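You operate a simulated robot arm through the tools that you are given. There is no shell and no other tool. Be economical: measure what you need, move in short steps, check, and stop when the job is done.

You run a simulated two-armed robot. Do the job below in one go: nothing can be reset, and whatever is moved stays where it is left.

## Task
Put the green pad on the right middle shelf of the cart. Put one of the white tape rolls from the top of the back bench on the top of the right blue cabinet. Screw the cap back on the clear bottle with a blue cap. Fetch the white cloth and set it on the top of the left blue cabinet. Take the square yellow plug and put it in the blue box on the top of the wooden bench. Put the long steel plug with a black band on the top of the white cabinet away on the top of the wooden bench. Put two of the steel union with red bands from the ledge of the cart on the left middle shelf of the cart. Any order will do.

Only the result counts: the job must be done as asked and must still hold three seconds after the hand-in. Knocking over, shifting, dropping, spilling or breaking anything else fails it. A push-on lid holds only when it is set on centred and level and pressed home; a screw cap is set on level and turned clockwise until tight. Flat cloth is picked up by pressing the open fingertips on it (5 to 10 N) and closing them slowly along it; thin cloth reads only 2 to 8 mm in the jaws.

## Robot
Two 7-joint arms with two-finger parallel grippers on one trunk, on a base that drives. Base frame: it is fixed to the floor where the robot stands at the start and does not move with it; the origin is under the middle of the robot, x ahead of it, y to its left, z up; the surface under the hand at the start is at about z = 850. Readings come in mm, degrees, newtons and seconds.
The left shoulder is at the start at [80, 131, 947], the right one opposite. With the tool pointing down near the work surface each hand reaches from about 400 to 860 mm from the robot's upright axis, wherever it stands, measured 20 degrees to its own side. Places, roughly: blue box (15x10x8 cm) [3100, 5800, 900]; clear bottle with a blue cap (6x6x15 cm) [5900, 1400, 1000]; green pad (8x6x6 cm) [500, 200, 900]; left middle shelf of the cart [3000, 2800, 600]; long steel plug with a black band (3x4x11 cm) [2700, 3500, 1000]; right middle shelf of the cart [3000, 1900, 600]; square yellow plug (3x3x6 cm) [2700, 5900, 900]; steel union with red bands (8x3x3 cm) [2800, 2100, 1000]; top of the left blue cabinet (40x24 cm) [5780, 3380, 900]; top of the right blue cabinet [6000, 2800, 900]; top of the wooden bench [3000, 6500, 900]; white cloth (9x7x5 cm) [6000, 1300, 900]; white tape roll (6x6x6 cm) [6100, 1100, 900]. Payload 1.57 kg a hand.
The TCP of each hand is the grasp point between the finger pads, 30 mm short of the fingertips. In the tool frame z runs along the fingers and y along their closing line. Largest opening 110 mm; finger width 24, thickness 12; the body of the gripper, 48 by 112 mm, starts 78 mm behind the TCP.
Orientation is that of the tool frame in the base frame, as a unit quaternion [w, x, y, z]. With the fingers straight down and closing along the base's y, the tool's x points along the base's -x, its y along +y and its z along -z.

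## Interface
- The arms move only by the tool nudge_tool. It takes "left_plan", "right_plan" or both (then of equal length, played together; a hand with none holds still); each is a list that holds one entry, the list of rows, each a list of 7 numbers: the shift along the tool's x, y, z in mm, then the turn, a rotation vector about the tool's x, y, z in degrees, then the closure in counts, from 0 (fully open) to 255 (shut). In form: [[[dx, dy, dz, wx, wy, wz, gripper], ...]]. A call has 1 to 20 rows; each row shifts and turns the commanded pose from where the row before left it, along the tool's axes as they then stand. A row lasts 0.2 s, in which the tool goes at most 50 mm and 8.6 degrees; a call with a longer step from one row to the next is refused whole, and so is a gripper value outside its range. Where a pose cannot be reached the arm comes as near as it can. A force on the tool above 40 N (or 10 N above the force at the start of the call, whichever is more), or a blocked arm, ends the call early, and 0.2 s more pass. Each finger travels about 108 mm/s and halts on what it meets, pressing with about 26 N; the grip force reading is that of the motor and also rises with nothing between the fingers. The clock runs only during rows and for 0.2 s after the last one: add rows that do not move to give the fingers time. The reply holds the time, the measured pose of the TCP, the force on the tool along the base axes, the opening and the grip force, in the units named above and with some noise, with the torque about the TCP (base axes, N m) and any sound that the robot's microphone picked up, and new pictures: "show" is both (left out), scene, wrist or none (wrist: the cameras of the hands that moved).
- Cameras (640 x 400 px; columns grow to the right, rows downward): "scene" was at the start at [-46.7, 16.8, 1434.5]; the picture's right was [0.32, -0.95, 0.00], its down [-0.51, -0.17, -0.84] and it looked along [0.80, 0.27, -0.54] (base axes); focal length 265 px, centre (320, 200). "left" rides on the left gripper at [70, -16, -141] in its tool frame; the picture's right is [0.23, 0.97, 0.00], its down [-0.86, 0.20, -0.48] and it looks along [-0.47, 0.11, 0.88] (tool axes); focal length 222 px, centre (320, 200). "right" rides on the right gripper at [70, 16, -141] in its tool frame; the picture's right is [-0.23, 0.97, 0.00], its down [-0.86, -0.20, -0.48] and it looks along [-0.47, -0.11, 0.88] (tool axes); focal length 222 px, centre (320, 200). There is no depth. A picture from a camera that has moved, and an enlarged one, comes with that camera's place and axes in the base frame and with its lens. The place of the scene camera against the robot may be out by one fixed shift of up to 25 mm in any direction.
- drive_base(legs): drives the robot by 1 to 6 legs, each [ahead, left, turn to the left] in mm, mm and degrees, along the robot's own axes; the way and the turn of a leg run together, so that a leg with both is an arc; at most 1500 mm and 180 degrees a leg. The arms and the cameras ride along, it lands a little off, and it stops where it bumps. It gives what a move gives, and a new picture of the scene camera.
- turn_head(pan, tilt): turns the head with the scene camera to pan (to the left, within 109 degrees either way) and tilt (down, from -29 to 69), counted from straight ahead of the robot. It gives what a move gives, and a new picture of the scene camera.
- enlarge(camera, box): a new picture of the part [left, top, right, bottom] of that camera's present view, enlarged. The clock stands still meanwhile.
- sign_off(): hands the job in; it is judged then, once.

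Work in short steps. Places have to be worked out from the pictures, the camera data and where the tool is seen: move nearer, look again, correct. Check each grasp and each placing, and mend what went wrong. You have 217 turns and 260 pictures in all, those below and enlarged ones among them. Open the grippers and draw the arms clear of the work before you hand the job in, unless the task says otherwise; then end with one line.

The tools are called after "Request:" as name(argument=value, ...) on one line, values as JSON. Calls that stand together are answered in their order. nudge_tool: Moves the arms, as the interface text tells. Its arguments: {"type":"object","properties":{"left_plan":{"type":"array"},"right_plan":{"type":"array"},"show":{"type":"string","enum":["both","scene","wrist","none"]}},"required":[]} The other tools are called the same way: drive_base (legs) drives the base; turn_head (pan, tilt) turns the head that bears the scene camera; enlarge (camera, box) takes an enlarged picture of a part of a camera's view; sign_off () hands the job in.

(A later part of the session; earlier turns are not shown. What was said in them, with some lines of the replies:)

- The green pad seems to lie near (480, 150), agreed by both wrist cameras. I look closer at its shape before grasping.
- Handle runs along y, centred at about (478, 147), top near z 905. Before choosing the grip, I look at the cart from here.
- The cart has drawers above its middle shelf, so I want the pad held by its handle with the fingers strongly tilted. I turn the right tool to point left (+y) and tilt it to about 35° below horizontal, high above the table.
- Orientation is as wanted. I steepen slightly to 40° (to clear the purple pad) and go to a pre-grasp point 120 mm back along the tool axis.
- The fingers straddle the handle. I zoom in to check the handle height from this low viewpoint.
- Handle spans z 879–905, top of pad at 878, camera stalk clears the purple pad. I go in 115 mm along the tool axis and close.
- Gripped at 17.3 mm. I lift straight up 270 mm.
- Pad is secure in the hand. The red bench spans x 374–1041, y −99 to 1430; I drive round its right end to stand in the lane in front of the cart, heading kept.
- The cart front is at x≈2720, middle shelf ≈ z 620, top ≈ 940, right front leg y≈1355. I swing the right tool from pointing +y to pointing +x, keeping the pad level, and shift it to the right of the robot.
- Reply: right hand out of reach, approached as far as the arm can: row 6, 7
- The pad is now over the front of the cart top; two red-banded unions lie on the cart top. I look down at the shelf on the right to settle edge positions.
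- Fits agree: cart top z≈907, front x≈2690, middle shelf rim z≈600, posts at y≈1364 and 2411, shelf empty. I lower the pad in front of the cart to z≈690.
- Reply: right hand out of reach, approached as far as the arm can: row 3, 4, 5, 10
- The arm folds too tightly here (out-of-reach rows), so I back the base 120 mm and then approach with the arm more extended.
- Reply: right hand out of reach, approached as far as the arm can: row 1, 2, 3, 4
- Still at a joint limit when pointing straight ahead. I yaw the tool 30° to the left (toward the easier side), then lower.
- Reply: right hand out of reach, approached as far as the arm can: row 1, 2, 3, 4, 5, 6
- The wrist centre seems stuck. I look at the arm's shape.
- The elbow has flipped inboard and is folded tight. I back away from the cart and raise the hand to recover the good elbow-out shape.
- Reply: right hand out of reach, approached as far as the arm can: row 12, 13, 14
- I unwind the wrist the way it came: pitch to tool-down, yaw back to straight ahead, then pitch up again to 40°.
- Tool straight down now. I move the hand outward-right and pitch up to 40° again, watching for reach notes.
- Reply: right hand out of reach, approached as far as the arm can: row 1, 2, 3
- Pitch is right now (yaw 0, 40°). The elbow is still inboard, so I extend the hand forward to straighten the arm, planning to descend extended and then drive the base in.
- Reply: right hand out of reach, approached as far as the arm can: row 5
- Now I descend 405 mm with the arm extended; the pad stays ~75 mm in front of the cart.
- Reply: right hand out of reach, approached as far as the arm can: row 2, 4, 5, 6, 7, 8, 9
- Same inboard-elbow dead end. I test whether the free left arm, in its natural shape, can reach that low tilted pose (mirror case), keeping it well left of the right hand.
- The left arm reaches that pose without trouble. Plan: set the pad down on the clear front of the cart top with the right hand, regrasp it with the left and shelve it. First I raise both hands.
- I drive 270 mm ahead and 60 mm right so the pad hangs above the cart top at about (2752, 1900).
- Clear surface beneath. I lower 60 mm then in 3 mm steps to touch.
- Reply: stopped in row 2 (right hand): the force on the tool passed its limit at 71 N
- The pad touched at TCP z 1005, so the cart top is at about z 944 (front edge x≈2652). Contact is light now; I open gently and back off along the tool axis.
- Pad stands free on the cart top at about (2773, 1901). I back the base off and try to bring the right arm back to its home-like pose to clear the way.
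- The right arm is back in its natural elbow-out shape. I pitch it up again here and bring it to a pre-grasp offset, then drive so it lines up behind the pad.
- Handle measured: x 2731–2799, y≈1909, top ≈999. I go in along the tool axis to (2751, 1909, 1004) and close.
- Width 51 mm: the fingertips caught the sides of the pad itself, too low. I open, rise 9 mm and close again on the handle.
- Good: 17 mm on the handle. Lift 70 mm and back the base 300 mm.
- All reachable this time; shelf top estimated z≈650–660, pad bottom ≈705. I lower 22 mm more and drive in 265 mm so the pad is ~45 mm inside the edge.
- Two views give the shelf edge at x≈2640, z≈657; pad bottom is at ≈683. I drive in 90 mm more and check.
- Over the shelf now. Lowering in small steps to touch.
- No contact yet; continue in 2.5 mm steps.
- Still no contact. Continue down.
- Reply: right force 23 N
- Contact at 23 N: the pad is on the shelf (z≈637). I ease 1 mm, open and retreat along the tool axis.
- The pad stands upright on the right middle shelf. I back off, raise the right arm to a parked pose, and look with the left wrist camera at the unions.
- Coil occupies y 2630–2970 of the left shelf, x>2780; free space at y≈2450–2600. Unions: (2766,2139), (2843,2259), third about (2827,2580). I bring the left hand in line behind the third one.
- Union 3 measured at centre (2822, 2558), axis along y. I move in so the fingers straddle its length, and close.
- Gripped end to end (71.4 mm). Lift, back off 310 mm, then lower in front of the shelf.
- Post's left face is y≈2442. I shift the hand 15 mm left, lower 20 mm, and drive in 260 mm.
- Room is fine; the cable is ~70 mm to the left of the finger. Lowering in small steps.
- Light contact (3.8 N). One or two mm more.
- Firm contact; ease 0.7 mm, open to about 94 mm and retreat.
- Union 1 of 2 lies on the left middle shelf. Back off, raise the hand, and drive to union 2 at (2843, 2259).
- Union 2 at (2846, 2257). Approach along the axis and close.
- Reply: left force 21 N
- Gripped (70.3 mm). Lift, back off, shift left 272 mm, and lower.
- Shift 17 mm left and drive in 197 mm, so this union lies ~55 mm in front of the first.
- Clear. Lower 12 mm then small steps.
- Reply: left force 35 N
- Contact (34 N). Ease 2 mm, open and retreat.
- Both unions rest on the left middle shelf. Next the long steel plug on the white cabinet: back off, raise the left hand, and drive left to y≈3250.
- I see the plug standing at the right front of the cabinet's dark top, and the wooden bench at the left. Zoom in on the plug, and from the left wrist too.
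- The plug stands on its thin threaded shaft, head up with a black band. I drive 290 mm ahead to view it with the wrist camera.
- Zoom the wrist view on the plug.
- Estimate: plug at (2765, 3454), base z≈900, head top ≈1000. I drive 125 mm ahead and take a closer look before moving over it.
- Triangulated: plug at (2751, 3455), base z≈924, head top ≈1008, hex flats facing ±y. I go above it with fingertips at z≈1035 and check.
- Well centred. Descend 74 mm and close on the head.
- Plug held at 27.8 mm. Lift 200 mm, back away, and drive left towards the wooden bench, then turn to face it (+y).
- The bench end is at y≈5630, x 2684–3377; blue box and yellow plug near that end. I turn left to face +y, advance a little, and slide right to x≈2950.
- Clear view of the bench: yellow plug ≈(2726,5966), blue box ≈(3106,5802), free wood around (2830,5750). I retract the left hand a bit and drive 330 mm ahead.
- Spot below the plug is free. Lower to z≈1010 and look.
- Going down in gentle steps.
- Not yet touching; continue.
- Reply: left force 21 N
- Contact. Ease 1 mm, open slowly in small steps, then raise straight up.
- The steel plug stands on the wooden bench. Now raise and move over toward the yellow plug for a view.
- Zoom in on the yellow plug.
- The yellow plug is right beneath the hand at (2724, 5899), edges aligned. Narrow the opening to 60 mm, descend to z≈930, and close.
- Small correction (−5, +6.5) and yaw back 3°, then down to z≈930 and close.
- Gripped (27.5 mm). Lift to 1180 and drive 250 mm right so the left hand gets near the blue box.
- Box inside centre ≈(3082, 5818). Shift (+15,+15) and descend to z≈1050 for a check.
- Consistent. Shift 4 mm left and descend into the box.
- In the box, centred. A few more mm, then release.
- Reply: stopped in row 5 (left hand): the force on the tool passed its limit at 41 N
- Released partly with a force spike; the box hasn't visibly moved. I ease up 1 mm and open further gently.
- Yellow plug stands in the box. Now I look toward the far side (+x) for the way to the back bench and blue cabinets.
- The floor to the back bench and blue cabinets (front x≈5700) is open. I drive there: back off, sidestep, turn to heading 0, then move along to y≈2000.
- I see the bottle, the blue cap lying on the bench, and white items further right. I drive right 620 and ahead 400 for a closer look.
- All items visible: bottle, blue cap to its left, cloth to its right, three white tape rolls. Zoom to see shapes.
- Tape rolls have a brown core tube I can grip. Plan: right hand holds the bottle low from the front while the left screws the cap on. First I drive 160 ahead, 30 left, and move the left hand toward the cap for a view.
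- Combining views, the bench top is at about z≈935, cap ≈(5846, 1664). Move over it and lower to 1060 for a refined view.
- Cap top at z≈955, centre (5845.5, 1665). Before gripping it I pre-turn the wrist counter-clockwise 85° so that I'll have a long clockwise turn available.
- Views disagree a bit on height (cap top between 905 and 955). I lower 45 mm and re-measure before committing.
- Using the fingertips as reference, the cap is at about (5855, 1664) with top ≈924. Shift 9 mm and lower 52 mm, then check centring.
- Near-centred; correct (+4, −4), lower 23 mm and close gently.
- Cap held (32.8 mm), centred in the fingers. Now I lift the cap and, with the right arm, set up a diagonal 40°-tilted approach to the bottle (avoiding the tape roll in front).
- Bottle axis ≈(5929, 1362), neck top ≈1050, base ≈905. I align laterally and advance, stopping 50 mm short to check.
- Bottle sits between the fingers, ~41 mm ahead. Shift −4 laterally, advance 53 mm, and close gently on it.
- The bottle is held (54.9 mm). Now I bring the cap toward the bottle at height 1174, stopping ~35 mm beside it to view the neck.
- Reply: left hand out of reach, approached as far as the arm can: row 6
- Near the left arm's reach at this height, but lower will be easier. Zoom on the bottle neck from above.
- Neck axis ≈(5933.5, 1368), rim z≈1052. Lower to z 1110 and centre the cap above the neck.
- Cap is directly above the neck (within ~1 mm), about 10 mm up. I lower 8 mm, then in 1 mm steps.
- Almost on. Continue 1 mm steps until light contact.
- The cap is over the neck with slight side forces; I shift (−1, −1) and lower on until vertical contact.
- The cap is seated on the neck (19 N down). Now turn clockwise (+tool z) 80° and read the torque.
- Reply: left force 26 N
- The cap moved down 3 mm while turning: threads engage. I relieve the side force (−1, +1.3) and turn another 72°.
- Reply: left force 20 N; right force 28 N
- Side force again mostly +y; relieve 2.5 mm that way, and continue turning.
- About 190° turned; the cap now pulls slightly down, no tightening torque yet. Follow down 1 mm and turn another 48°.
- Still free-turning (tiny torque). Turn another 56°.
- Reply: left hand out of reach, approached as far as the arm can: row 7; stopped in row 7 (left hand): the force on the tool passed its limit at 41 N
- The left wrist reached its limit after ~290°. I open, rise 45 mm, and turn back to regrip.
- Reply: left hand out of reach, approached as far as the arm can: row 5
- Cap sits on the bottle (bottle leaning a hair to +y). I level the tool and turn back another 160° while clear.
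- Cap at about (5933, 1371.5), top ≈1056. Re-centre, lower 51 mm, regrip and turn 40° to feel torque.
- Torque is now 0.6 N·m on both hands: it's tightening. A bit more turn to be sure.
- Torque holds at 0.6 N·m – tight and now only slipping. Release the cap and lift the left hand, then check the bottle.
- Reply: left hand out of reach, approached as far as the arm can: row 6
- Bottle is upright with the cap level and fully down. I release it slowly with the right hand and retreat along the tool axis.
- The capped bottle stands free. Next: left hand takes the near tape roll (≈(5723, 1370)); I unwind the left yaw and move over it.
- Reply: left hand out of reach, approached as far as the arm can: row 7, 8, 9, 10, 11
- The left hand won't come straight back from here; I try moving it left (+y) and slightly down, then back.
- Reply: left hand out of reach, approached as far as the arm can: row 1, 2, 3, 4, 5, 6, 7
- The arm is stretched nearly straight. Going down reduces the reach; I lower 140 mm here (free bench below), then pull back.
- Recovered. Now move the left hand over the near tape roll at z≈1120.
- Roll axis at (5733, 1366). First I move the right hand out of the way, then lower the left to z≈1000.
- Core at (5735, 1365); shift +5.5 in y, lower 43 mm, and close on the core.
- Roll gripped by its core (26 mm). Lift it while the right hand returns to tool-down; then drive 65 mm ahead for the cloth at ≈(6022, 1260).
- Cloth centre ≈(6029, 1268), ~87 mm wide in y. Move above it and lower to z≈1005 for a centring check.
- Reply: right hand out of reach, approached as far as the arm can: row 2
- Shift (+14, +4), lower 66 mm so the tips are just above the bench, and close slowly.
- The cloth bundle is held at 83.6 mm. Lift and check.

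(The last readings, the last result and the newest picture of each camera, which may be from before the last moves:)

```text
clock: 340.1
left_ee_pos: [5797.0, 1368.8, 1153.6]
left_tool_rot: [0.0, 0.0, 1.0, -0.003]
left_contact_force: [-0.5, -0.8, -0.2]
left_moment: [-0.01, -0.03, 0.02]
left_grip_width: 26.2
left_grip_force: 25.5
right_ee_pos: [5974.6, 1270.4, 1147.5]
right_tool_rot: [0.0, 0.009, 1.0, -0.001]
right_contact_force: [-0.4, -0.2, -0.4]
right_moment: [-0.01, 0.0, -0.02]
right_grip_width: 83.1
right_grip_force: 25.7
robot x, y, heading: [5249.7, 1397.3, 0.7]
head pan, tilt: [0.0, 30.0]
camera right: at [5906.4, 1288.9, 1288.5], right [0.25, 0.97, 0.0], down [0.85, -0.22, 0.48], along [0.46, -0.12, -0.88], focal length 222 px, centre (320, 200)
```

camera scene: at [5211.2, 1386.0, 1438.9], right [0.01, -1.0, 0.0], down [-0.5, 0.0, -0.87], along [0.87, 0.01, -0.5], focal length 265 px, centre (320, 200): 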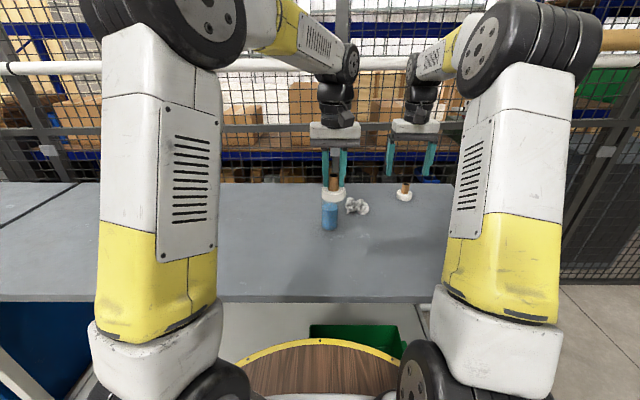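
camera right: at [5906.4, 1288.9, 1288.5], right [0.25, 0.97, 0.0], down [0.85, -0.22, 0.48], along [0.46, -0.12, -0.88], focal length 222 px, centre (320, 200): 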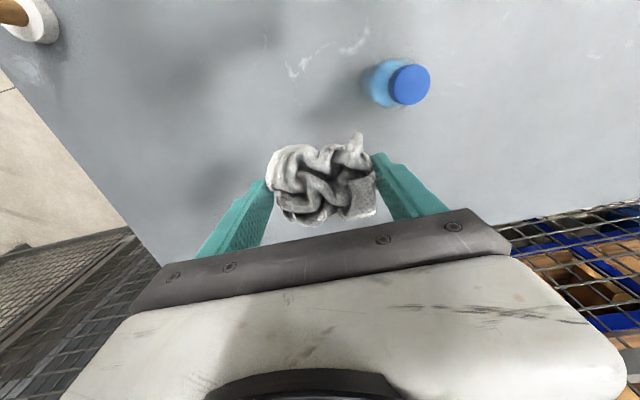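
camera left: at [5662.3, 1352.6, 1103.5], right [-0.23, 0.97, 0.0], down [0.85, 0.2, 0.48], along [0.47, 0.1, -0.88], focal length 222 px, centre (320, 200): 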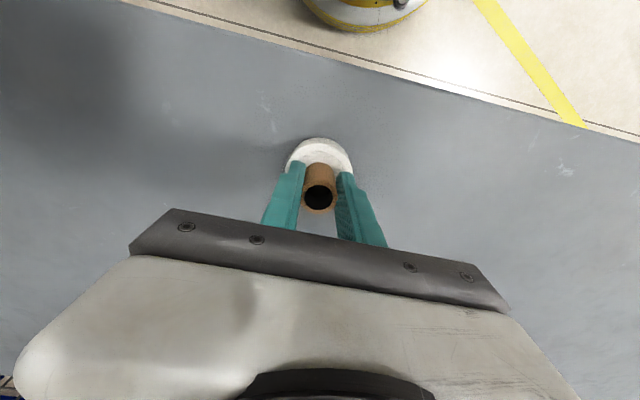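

Both items held. Back off and drive left to y≈2650, then look at the blue cabinets.

Request:
drive_base(legs=[[-250, 0, 0], [0, 1250, 0]])

Request:
turn_head(pan=20, tilt=30)

```text
clock: 347.9
left_ee_pos: [5521.2, 2619.3, 1153.8]
left_tool_rot: [-0.001, -0.006, 1.0, -0.002]
left_contact_force: [0.2, 0.1, -0.4]
left_moment: [-0.01, 0.03, 0.03]
left_grip_width: 25.4
left_grip_force: 26.2
right_ee_pos: [5704.0, 2524.2, 1147.8]
right_tool_rot: [0.0, 0.004, 1.0, -0.001]
right_contact_force: [-0.5, 0.8, -0.8]
right_moment: [0.0, -0.01, 0.0]
right_grip_width: 82.0
right_grip_force: 26.5
robot x, y, heading: [4977.0, 2643.0, 1.2]
head pan, tilt: [0.0, 30.0]
camera scene: at [4936.2, 2630.9, 1438.9], right [0.02, -1.0, 0.0], down [-0.5, -0.01, -0.87], along [0.87, 0.02, -0.5], focal length 265 px, centre (320, 200)
```

scene: 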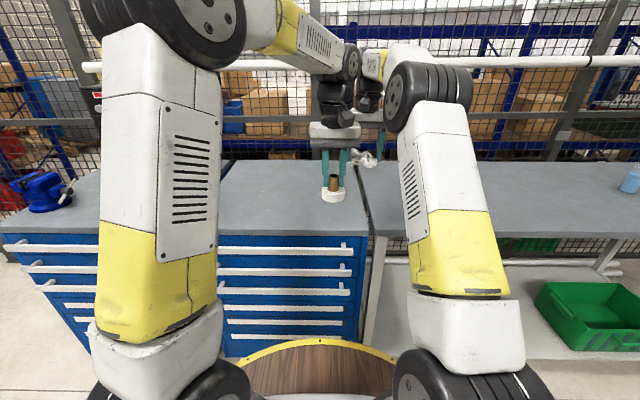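

```text
clock: 348.7
left_ee_pos: [5522.2, 2620.1, 1152.9]
left_tool_rot: [0.0, -0.005, 1.0, -0.002]
left_contact_force: [0.4, -0.5, 0.4]
left_moment: [-0.01, 0.01, -0.01]
left_grip_width: 26.0
left_grip_force: 26.1
right_ee_pos: [5702.7, 2523.3, 1147.1]
right_tool_rot: [0.001, 0.004, 1.0, 0.0]
right_contact_force: [0.6, -0.1, 0.3]
right_moment: [0.03, 0.07, 0.01]
right_grip_width: 82.3
right_grip_force: 26.3
robot x, y, heading: [4976.3, 2643.1, 1.0]
head pan, tilt: [20.0, 30.0]
camera scene: at [4930.2, 2661.6, 1438.9], right [0.36, -0.93, 0.0], down [-0.47, -0.18, -0.87], along [0.81, 0.31, -0.5], focal length 265 px, centre (320, 200)
```

scene: 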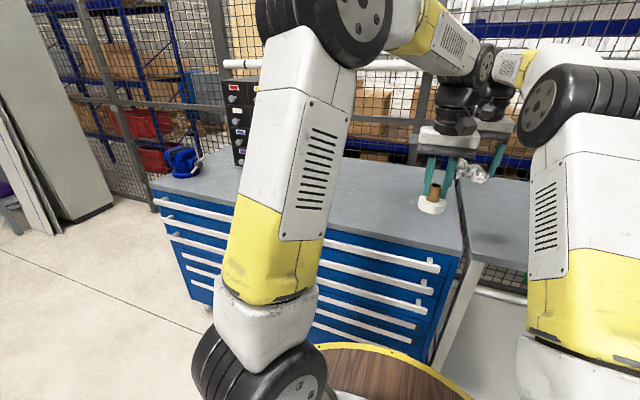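

The right cabinet top (y≈2510–3000) is empty. Drive ahead 230 and 100 left so the roll hangs over it.

Request:
drive_base(legs=[[225, 100, 0]])

Request:
enlarge(camera="left", box=[0, 0, 640, 400])

```text
clock: 350.5
left_ee_pos: [5741.7, 2719.9, 1153.8]
left_tool_rot: [0.0, -0.002, 1.0, -0.002]
left_contact_force: [0.0, 0.6, -0.6]
left_moment: [0.0, -0.02, 0.02]
left_grip_width: 25.8
left_grip_force: 25.5
right_ee_pos: [5923.7, 2623.0, 1147.6]
right_tool_rot: [0.0, 0.007, 1.0, -0.001]
right_contact_force: [0.0, -0.3, 0.5]
right_moment: [-0.01, -0.01, -0.02]
right_grip_width: 82.3
right_grip_force: 26.0
robot x, y, heading: [5198.9, 2744.3, 0.9]
head pan, tilt: [20.0, 30.0]
camera scene: at [5150.9, 2764.7, 1438.9], right [0.35, -0.93, 0.0], down [-0.47, -0.18, -0.87], along [0.81, 0.31, -0.5], focal length 265 px, centre (320, 200)
```

scene: 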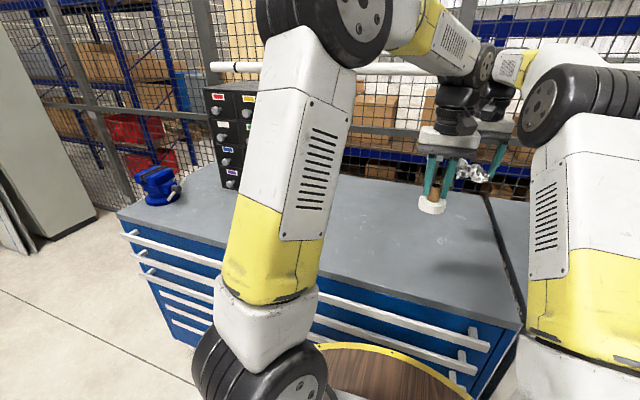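

```text
1.00 times, centred on (320, 200) of left (not enlarged: the box is as wide or as high as the picture)
camera zoom: at [5671.5, 2704.3, 1295.4], right [-0.23, 0.97, 0.0], down [0.85, 0.21, 0.48], along [0.47, 0.11, -0.88], focal length 222 px, centre (320, 200)
```

zoom: 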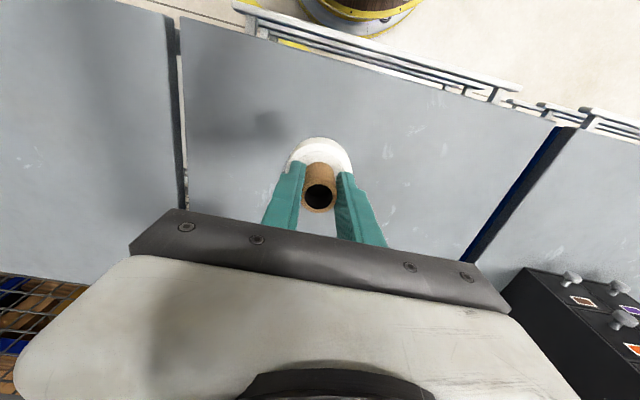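

Roll is well inside the right cabinet's top. Lower it.

Request:
nudge_tool(left_plan=[[[0, 0, 45, 0, 0, 0, 255], [0, 0, 45, 0, 0, 0, 255], [0, 0, 45, 0, 0, 0, 255], [0, 0, 35, 0, 0, 0, 255], [0, 0, 8, 0, 0, 0, 255], [0, 0, 3, 0, 0, 0, 255], [0, 0, 3, 0, 0, 0, 255], [0, 0, 3, 0, 0, 0, 255], [0, 0, 0, 0, 0, 0, 255]]], show="wrist")

```text
clock: 352.5
left_ee_pos: [5743.0, 2718.3, 965.7]
left_tool_rot: [0.0, -0.003, 1.0, -0.002]
left_contact_force: [-0.8, -1.0, -0.3]
left_moment: [0.02, 0.01, 0.0]
left_grip_width: 25.7
left_grip_force: 26.2
right_ee_pos: [5923.0, 2624.1, 1147.2]
right_tool_rot: [0.0, 0.007, 1.0, 0.0]
right_contact_force: [-0.6, -0.4, 0.0]
right_moment: [0.0, -0.04, -0.01]
right_grip_width: 82.4
right_grip_force: 25.3
robot x, y, heading: [5196.4, 2744.7, 0.6]
head pan, tilt: [20.0, 30.0]
camera left: at [5672.1, 2703.3, 1108.5], right [-0.23, 0.97, 0.0], down [0.85, 0.21, 0.48], along [0.47, 0.11, -0.88], focal length 222 px, centre (320, 200)
```

left: 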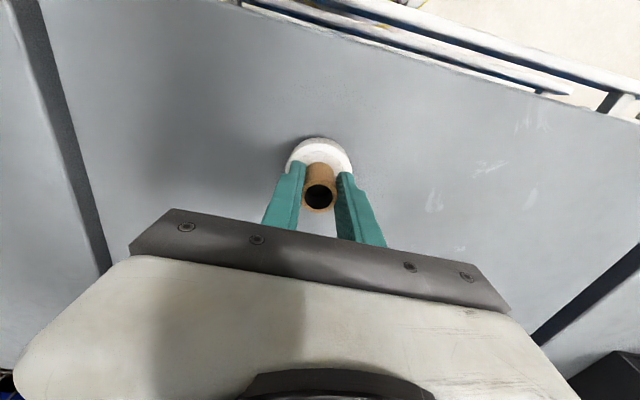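

Almost down; 2 mm steps to contact.

Request:
nudge_tool(left_plan=[[[0, 0, 2, 0, 0, 0, 255], [0, 0, 2, 0, 0, 0, 255], [0, 0, 2, 0, 0, 0, 255], [0, 0, 2, 0, 0, 0, 255], [0, 0, 0, 0, 0, 0, 255]]], show="none")

```text
clock: 353.7
left_ee_pos: [5742.2, 2718.8, 960.6]
left_tool_rot: [0.001, -0.003, 1.0, -0.003]
left_contact_force: [0.6, 3.2, 29.0]
left_moment: [0.24, -0.26, -0.07]
left_grip_width: 25.8
left_grip_force: 25.9
right_ee_pos: [5921.6, 2624.8, 1148.4]
right_tool_rot: [0.0, 0.008, 1.0, -0.001]
right_contact_force: [0.8, -0.2, -0.9]
right_moment: [-0.01, 0.0, 0.0]
right_grip_width: 82.1
right_grip_force: 26.3
robot x, y, heading: [5197.7, 2749.6, 0.7]
head pan, tilt: [20.0, 30.0]
```

Contact at 29 N. Ease 1 mm, open slowly, and rise.

Request:
nudge_tool(left_plan=[[[0, 0, -1.2, 0, 0, 0, 255], [0, 0, 0, 0, 0, 0, 190], [0, 0, 0, 0, 0, 0, 180], [0, 0, 0, 0, 0, 0, 160], [0, 0, 0, 0, 0, 0, 130], [0, 0, 0, 0, 0, 0, 110], [0, 0, -15, 0, 0, 0, 110], [0, 0, -40, 0, 0, 0, 110], [0, 0, -45, 0, 0, 0, 110], [0, 0, -45, 0, 0, 0, 110], [0, 0, -45, 0, 0, 0, 110], [0, 0, 0, 0, 0, 0, 110]]], show="wrist")

```text
clock: 356.3
left_ee_pos: [5745.4, 2719.8, 1150.7]
left_tool_rot: [0.0, -0.002, 1.0, -0.003]
left_contact_force: [-0.5, 0.1, 0.4]
left_moment: [0.02, -0.02, 0.02]
left_grip_width: 62.5
left_grip_force: 0.0
right_ee_pos: [5923.5, 2623.1, 1147.7]
right_tool_rot: [0.0, 0.007, 1.0, -0.001]
right_contact_force: [-0.8, -0.3, -0.3]
right_moment: [-0.02, -0.02, -0.02]
right_grip_width: 82.3
right_grip_force: 26.2
robot x, y, heading: [5197.2, 2746.6, 0.6]
head pan, tilt: [20.0, 30.0]
camera left: at [5674.4, 2704.5, 1292.9], right [-0.23, 0.97, 0.0], down [0.85, 0.21, 0.48], along [0.47, 0.11, -0.88], focal length 222 px, centre (320, 200)
```

left: 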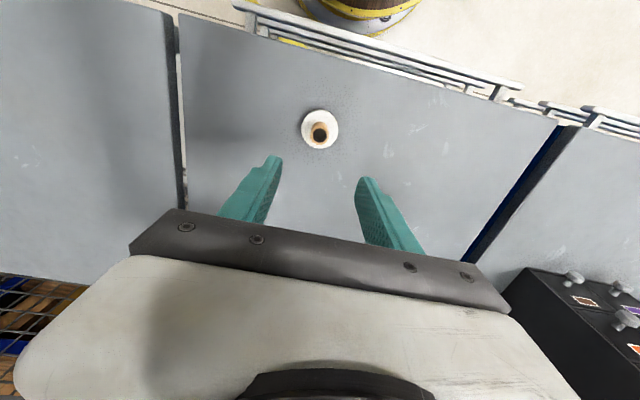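

Tape roll stands on the right cabinet. Now the cloth: back off 200 and drive left 700 to face the left cabinet, then look.

Request:
drive_base(legs=[[-200, 0, 0], [0, 720, 0]])

Request:
turn_head(pan=0, tilt=30)

```text
clock: 361.5
left_ee_pos: [5538.6, 3446.5, 1150.4]
left_tool_rot: [0.0, -0.001, 1.0, -0.002]
left_contact_force: [1.0, -0.6, 0.3]
left_moment: [-0.01, 0.01, 0.01]
left_grip_width: 62.7
left_grip_force: 0.1
right_ee_pos: [5715.7, 3349.0, 1148.0]
right_tool_rot: [0.001, 0.009, 1.0, 0.0]
right_contact_force: [1.1, 0.3, 0.3]
right_moment: [0.02, 0.05, 0.0]
right_grip_width: 82.2
right_grip_force: 25.7
robot x, y, heading: [4988.0, 3474.9, 0.4]
head pan, tilt: [20.0, 30.0]
camera scene: at [4944.8, 3494.0, 1438.9], right [0.35, -0.94, 0.0], down [-0.47, -0.18, -0.87], along [0.81, 0.3, -0.5], focal length 265 px, centre (320, 200)
```

scene: 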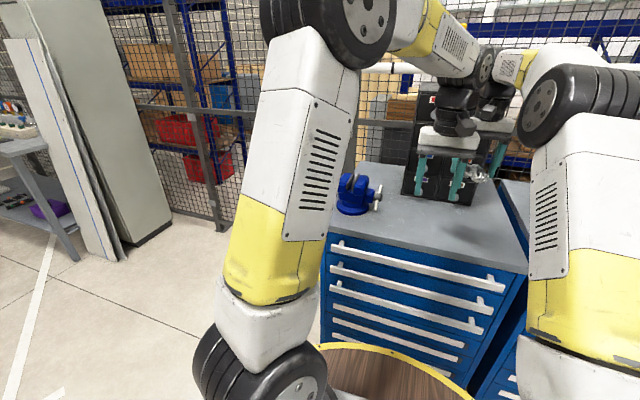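

```text
clock: 362.3
left_ee_pos: [5538.8, 3447.1, 1150.5]
left_tool_rot: [0.0, -0.002, 1.0, -0.003]
left_contact_force: [0.0, 0.2, 0.3]
left_moment: [-0.01, 0.0, -0.01]
left_grip_width: 62.6
left_grip_force: 0.1
right_ee_pos: [5716.3, 3349.8, 1147.8]
right_tool_rot: [0.0, 0.009, 1.0, 0.0]
right_contact_force: [-0.8, 0.0, -0.3]
right_moment: [0.0, 0.02, 0.03]
right_grip_width: 82.3
right_grip_force: 26.0
robot x, y, heading: [4989.1, 3474.9, 0.5]
head pan, tilt: [0.0, 30.0]
camera scene: at [4950.5, 3463.2, 1438.9], right [0.01, -1.0, 0.0], down [-0.5, -0.01, -0.87], along [0.87, 0.01, -0.5], focal length 265 px, centre (320, 200)
```

scene: 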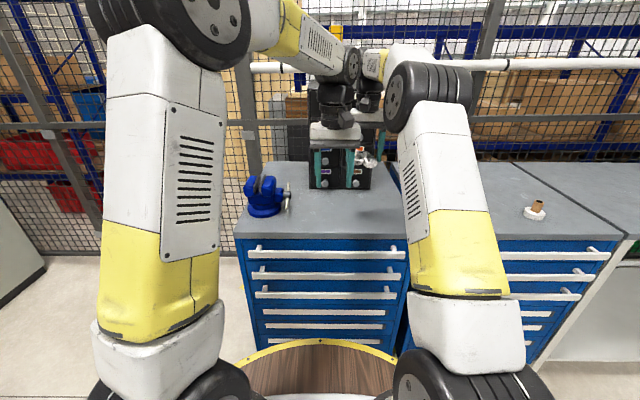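

The free area on the left cabinet is about x 5630–5930, y 3240–3560 (rack behind, vise left). I move the cloth to (5780, 3375) and lower to ≈950.

Request:
nudge_tool(right_plan=[[[-32, 13, 0, 0, 0, 0, 255], [-32, 13, 0, 0, 0, 0, 255], [0, 0, 45, 0, 0, 0, 255], [0, 0, 45, 0, 0, 0, 255], [0, 0, 45, 0, 0, 0, 255], [0, 0, 45, 0, 0, 0, 255], [0, 0, 17, 0, 0, 0, 255], [0, 0, 0, 0, 0, 0, 255]]], show="wrist")

```text
clock: 364.1
left_ee_pos: [5539.1, 3447.6, 1151.4]
left_tool_rot: [0.0, -0.001, 1.0, -0.003]
left_contact_force: [-0.6, -0.2, -0.8]
left_moment: [0.01, 0.0, 0.01]
left_grip_width: 62.4
left_grip_force: 0.0
right_ee_pos: [5754.4, 3367.3, 949.4]
right_tool_rot: [-0.001, 0.008, 1.0, 0.0]
right_contact_force: [-0.2, 0.0, -1.2]
right_moment: [0.02, 0.02, -0.04]
right_grip_width: 82.2
right_grip_force: 25.5
right hand out of reach, approached as far as the arm can: row 2
robot x, y, heading: [4992.8, 3475.7, 0.5]
head pan, tilt: [0.0, 30.0]
camera right: at [5684.4, 3385.1, 1089.6], right [0.24, 0.97, 0.0], down [0.85, -0.21, 0.48], along [0.46, -0.12, -0.88], focal length 222 px, centre (320, 200)
```

right: 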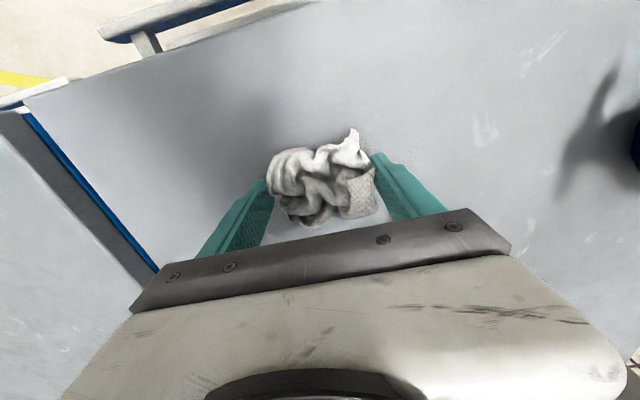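

Well inside the left cabinet. Lower to touch.

Request:
nudge_tool(right_plan=[[[0, 0, 3, 0, 0, 0, 255], [0, 0, 3, 0, 0, 0, 255], [0, 0, 2, 0, 0, 0, 255], [0, 0, 2, 0, 0, 0, 255], [0, 0, 0, 0, 0, 0, 255]]], show="none")

```text
clock: 365.3
left_ee_pos: [5538.4, 3446.0, 1150.0]
left_tool_rot: [0.0, -0.001, 1.0, -0.003]
left_contact_force: [-0.4, -0.3, -0.3]
left_moment: [0.03, 0.03, -0.01]
left_grip_width: 62.4
left_grip_force: 0.0
right_ee_pos: [5754.6, 3367.1, 939.6]
right_tool_rot: [0.003, 0.009, 1.0, 0.0]
right_contact_force: [2.6, 0.9, 18.0]
right_moment: [-0.64, -0.09, 0.06]
right_grip_width: 82.9
right_grip_force: 26.1
robot x, y, heading: [4989.7, 3475.9, 0.6]
head pan, tilt: [0.0, 30.0]
```

Contact (18 N). Ease, open slowly, and rise.

Request:
nudge_tool(right_plan=[[[0, 0, -0.8, 0, 0, 0, 255], [0, 0, 0, 0, 0, 0, 62], [0, 0, 0, 0, 0, 0, 55], [0, 0, 0, 0, 0, 0, 40], [0, 0, 0, 0, 0, 0, 20], [0, 0, 0, 0, 0, 0, 5], [0, 0, -10, 0, 0, 0, 5], [0, 0, -30, 0, 0, 0, 5], [0, 0, -45, 0, 0, 0, 5], [0, 0, -45, 0, 0, 0, 5], [0, 0, -45, 0, 0, 0, 5], [0, 0, 0, 0, 0, 0, 5]]], show="wrist")

```text
clock: 367.9
left_ee_pos: [5538.8, 3447.0, 1150.5]
left_tool_rot: [0.0, -0.002, 1.0, -0.003]
left_contact_force: [1.4, 0.2, -0.5]
left_moment: [0.02, 0.02, 0.0]
left_grip_width: 62.5
left_grip_force: 0.0
right_ee_pos: [5755.1, 3365.4, 1114.4]
right_tool_rot: [0.0, 0.009, 1.0, -0.001]
right_contact_force: [0.2, 0.2, 1.1]
right_moment: [-0.03, -0.02, -0.02]
right_grip_width: 107.6
right_grip_force: 0.1
robot x, y, heading: [4991.3, 3472.6, 0.6]
head pan, tilt: [0.0, 30.0]
camera right: at [5685.4, 3384.2, 1254.9], right [0.24, 0.97, 0.0], down [0.85, -0.21, 0.48], along [0.46, -0.12, -0.88], focal length 222 px, centre (320, 200)
```

right: 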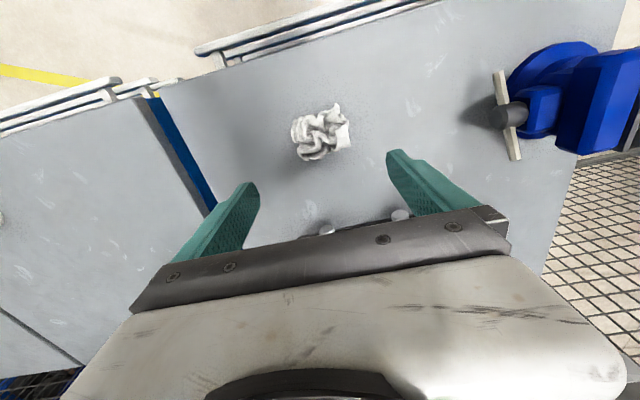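

The cloth lies on the left blue cabinet. I back away with both hands open and take a last look along the bench.

Request:
drive_base(legs=[[-350, 0, 0]])

Request:
nudge_tool(left_plan=[[[0, 0, -10, 0, 0, 0, 0], [0, 0, 0, 0, 0, 0, 0]]], show="none")

Request:
turn_head(pan=-45, tilt=15)

Request:
enlarge(camera="scene", box=[220, 130, 420, 255])

```text
clock: 370.2
left_ee_pos: [5190.9, 3441.2, 1150.5]
left_tool_rot: [0.0, 0.001, 1.0, -0.002]
left_contact_force: [-0.1, -0.1, 0.1]
left_moment: [0.02, 0.0, 0.03]
left_grip_width: 62.9
left_grip_force: 0.1
right_ee_pos: [5407.8, 3359.6, 1114.0]
right_tool_rot: [-0.001, 0.012, 1.0, -0.001]
right_contact_force: [-0.1, 0.4, 0.5]
right_moment: [0.02, 0.02, 0.02]
right_grip_width: 107.9
right_grip_force: 0.0
robot x, y, heading: [4644.1, 3471.2, 0.5]
head pan, tilt: [0.0, 30.0]
camera scene: at [4602.1, 3460.9, 1438.9], right [0.0, -1.0, 0.0], down [-0.5, 0.0, -0.87], along [0.87, 0.0, -0.5], focal length 265 px, centre (320, 200)
```

scene: 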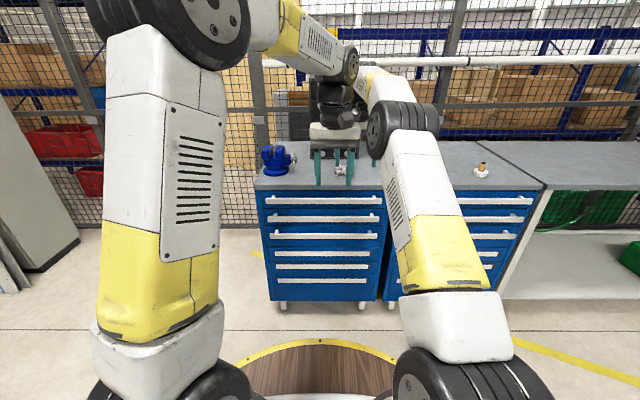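

```text
clock: 370.8
left_ee_pos: [5190.8, 3441.7, 1160.0]
left_tool_rot: [-0.001, 0.002, 1.0, -0.002]
left_contact_force: [-0.3, 0.4, -0.5]
left_moment: [0.0, -0.02, -0.01]
left_grip_width: 109.8
left_grip_force: 0.1
right_ee_pos: [5406.2, 3359.8, 1113.6]
right_tool_rot: [0.001, 0.011, 1.0, 0.0]
right_contact_force: [0.6, -0.7, -0.4]
right_moment: [-0.01, -0.02, 0.04]
right_grip_width: 107.8
right_grip_force: 0.2
robot x, y, heading: [4645.5, 3472.5, 0.3]
head pan, tilt: [0.0, 30.0]
```

```text
clock: 371.9
left_ee_pos: [5187.8, 3441.0, 1160.1]
left_tool_rot: [0.0, 0.002, 1.0, -0.003]
left_contact_force: [0.4, -0.5, 0.1]
left_moment: [0.02, 0.01, -0.05]
left_grip_width: 110.1
left_grip_force: 0.0
right_ee_pos: [5406.1, 3360.3, 1114.6]
right_tool_rot: [-0.001, 0.012, 1.0, 0.0]
right_contact_force: [0.0, 0.8, 0.2]
right_moment: [-0.01, 0.02, 0.0]
right_grip_width: 107.6
right_grip_force: 0.0
robot x, y, heading: [4643.6, 3470.1, 0.2]
head pan, tilt: [-45.0, 15.0]
camera scene: at [4577.9, 3394.8, 1463.1], right [-0.7, -0.71, 0.0], down [-0.18, 0.18, -0.97], along [0.69, -0.68, -0.26], focal length 265 px, centre (320, 200)
```

scene: 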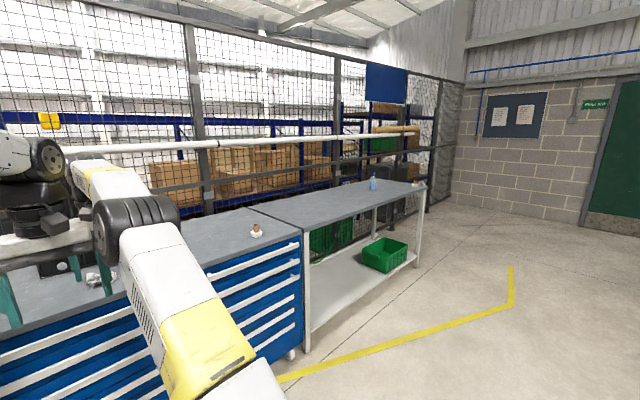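

```text
3.20 times, centred on (320, 192) of scene
camera zoom: at [4577.9, 3394.8, 1463.1], right [-0.7, -0.71, 0.0], down [-0.18, 0.18, -0.97], along [0.69, -0.68, -0.26], focal length 848 px, centre (320, 224)
```

zoom: 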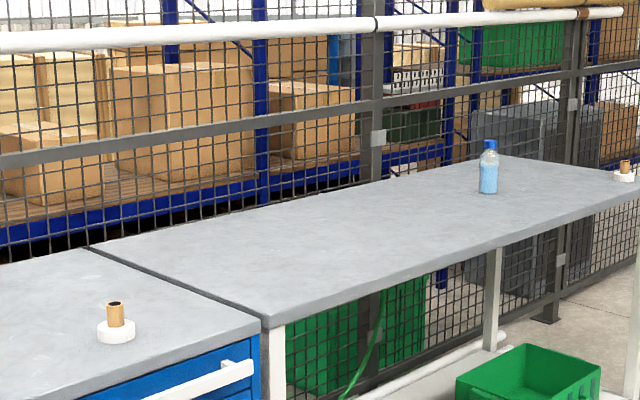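

All placements look right: the capped bottle is upright, the tape roll and cloth are on their cabinets, and the arms are clear with both hands open. Handing in.

Request:
sign_off()

```text
The job is handed in.
```

All seven items of the job were carried out and the job is handed in; each placing was checked by camera, and the bottle cap was turned until it held at about 0.6 N·m.
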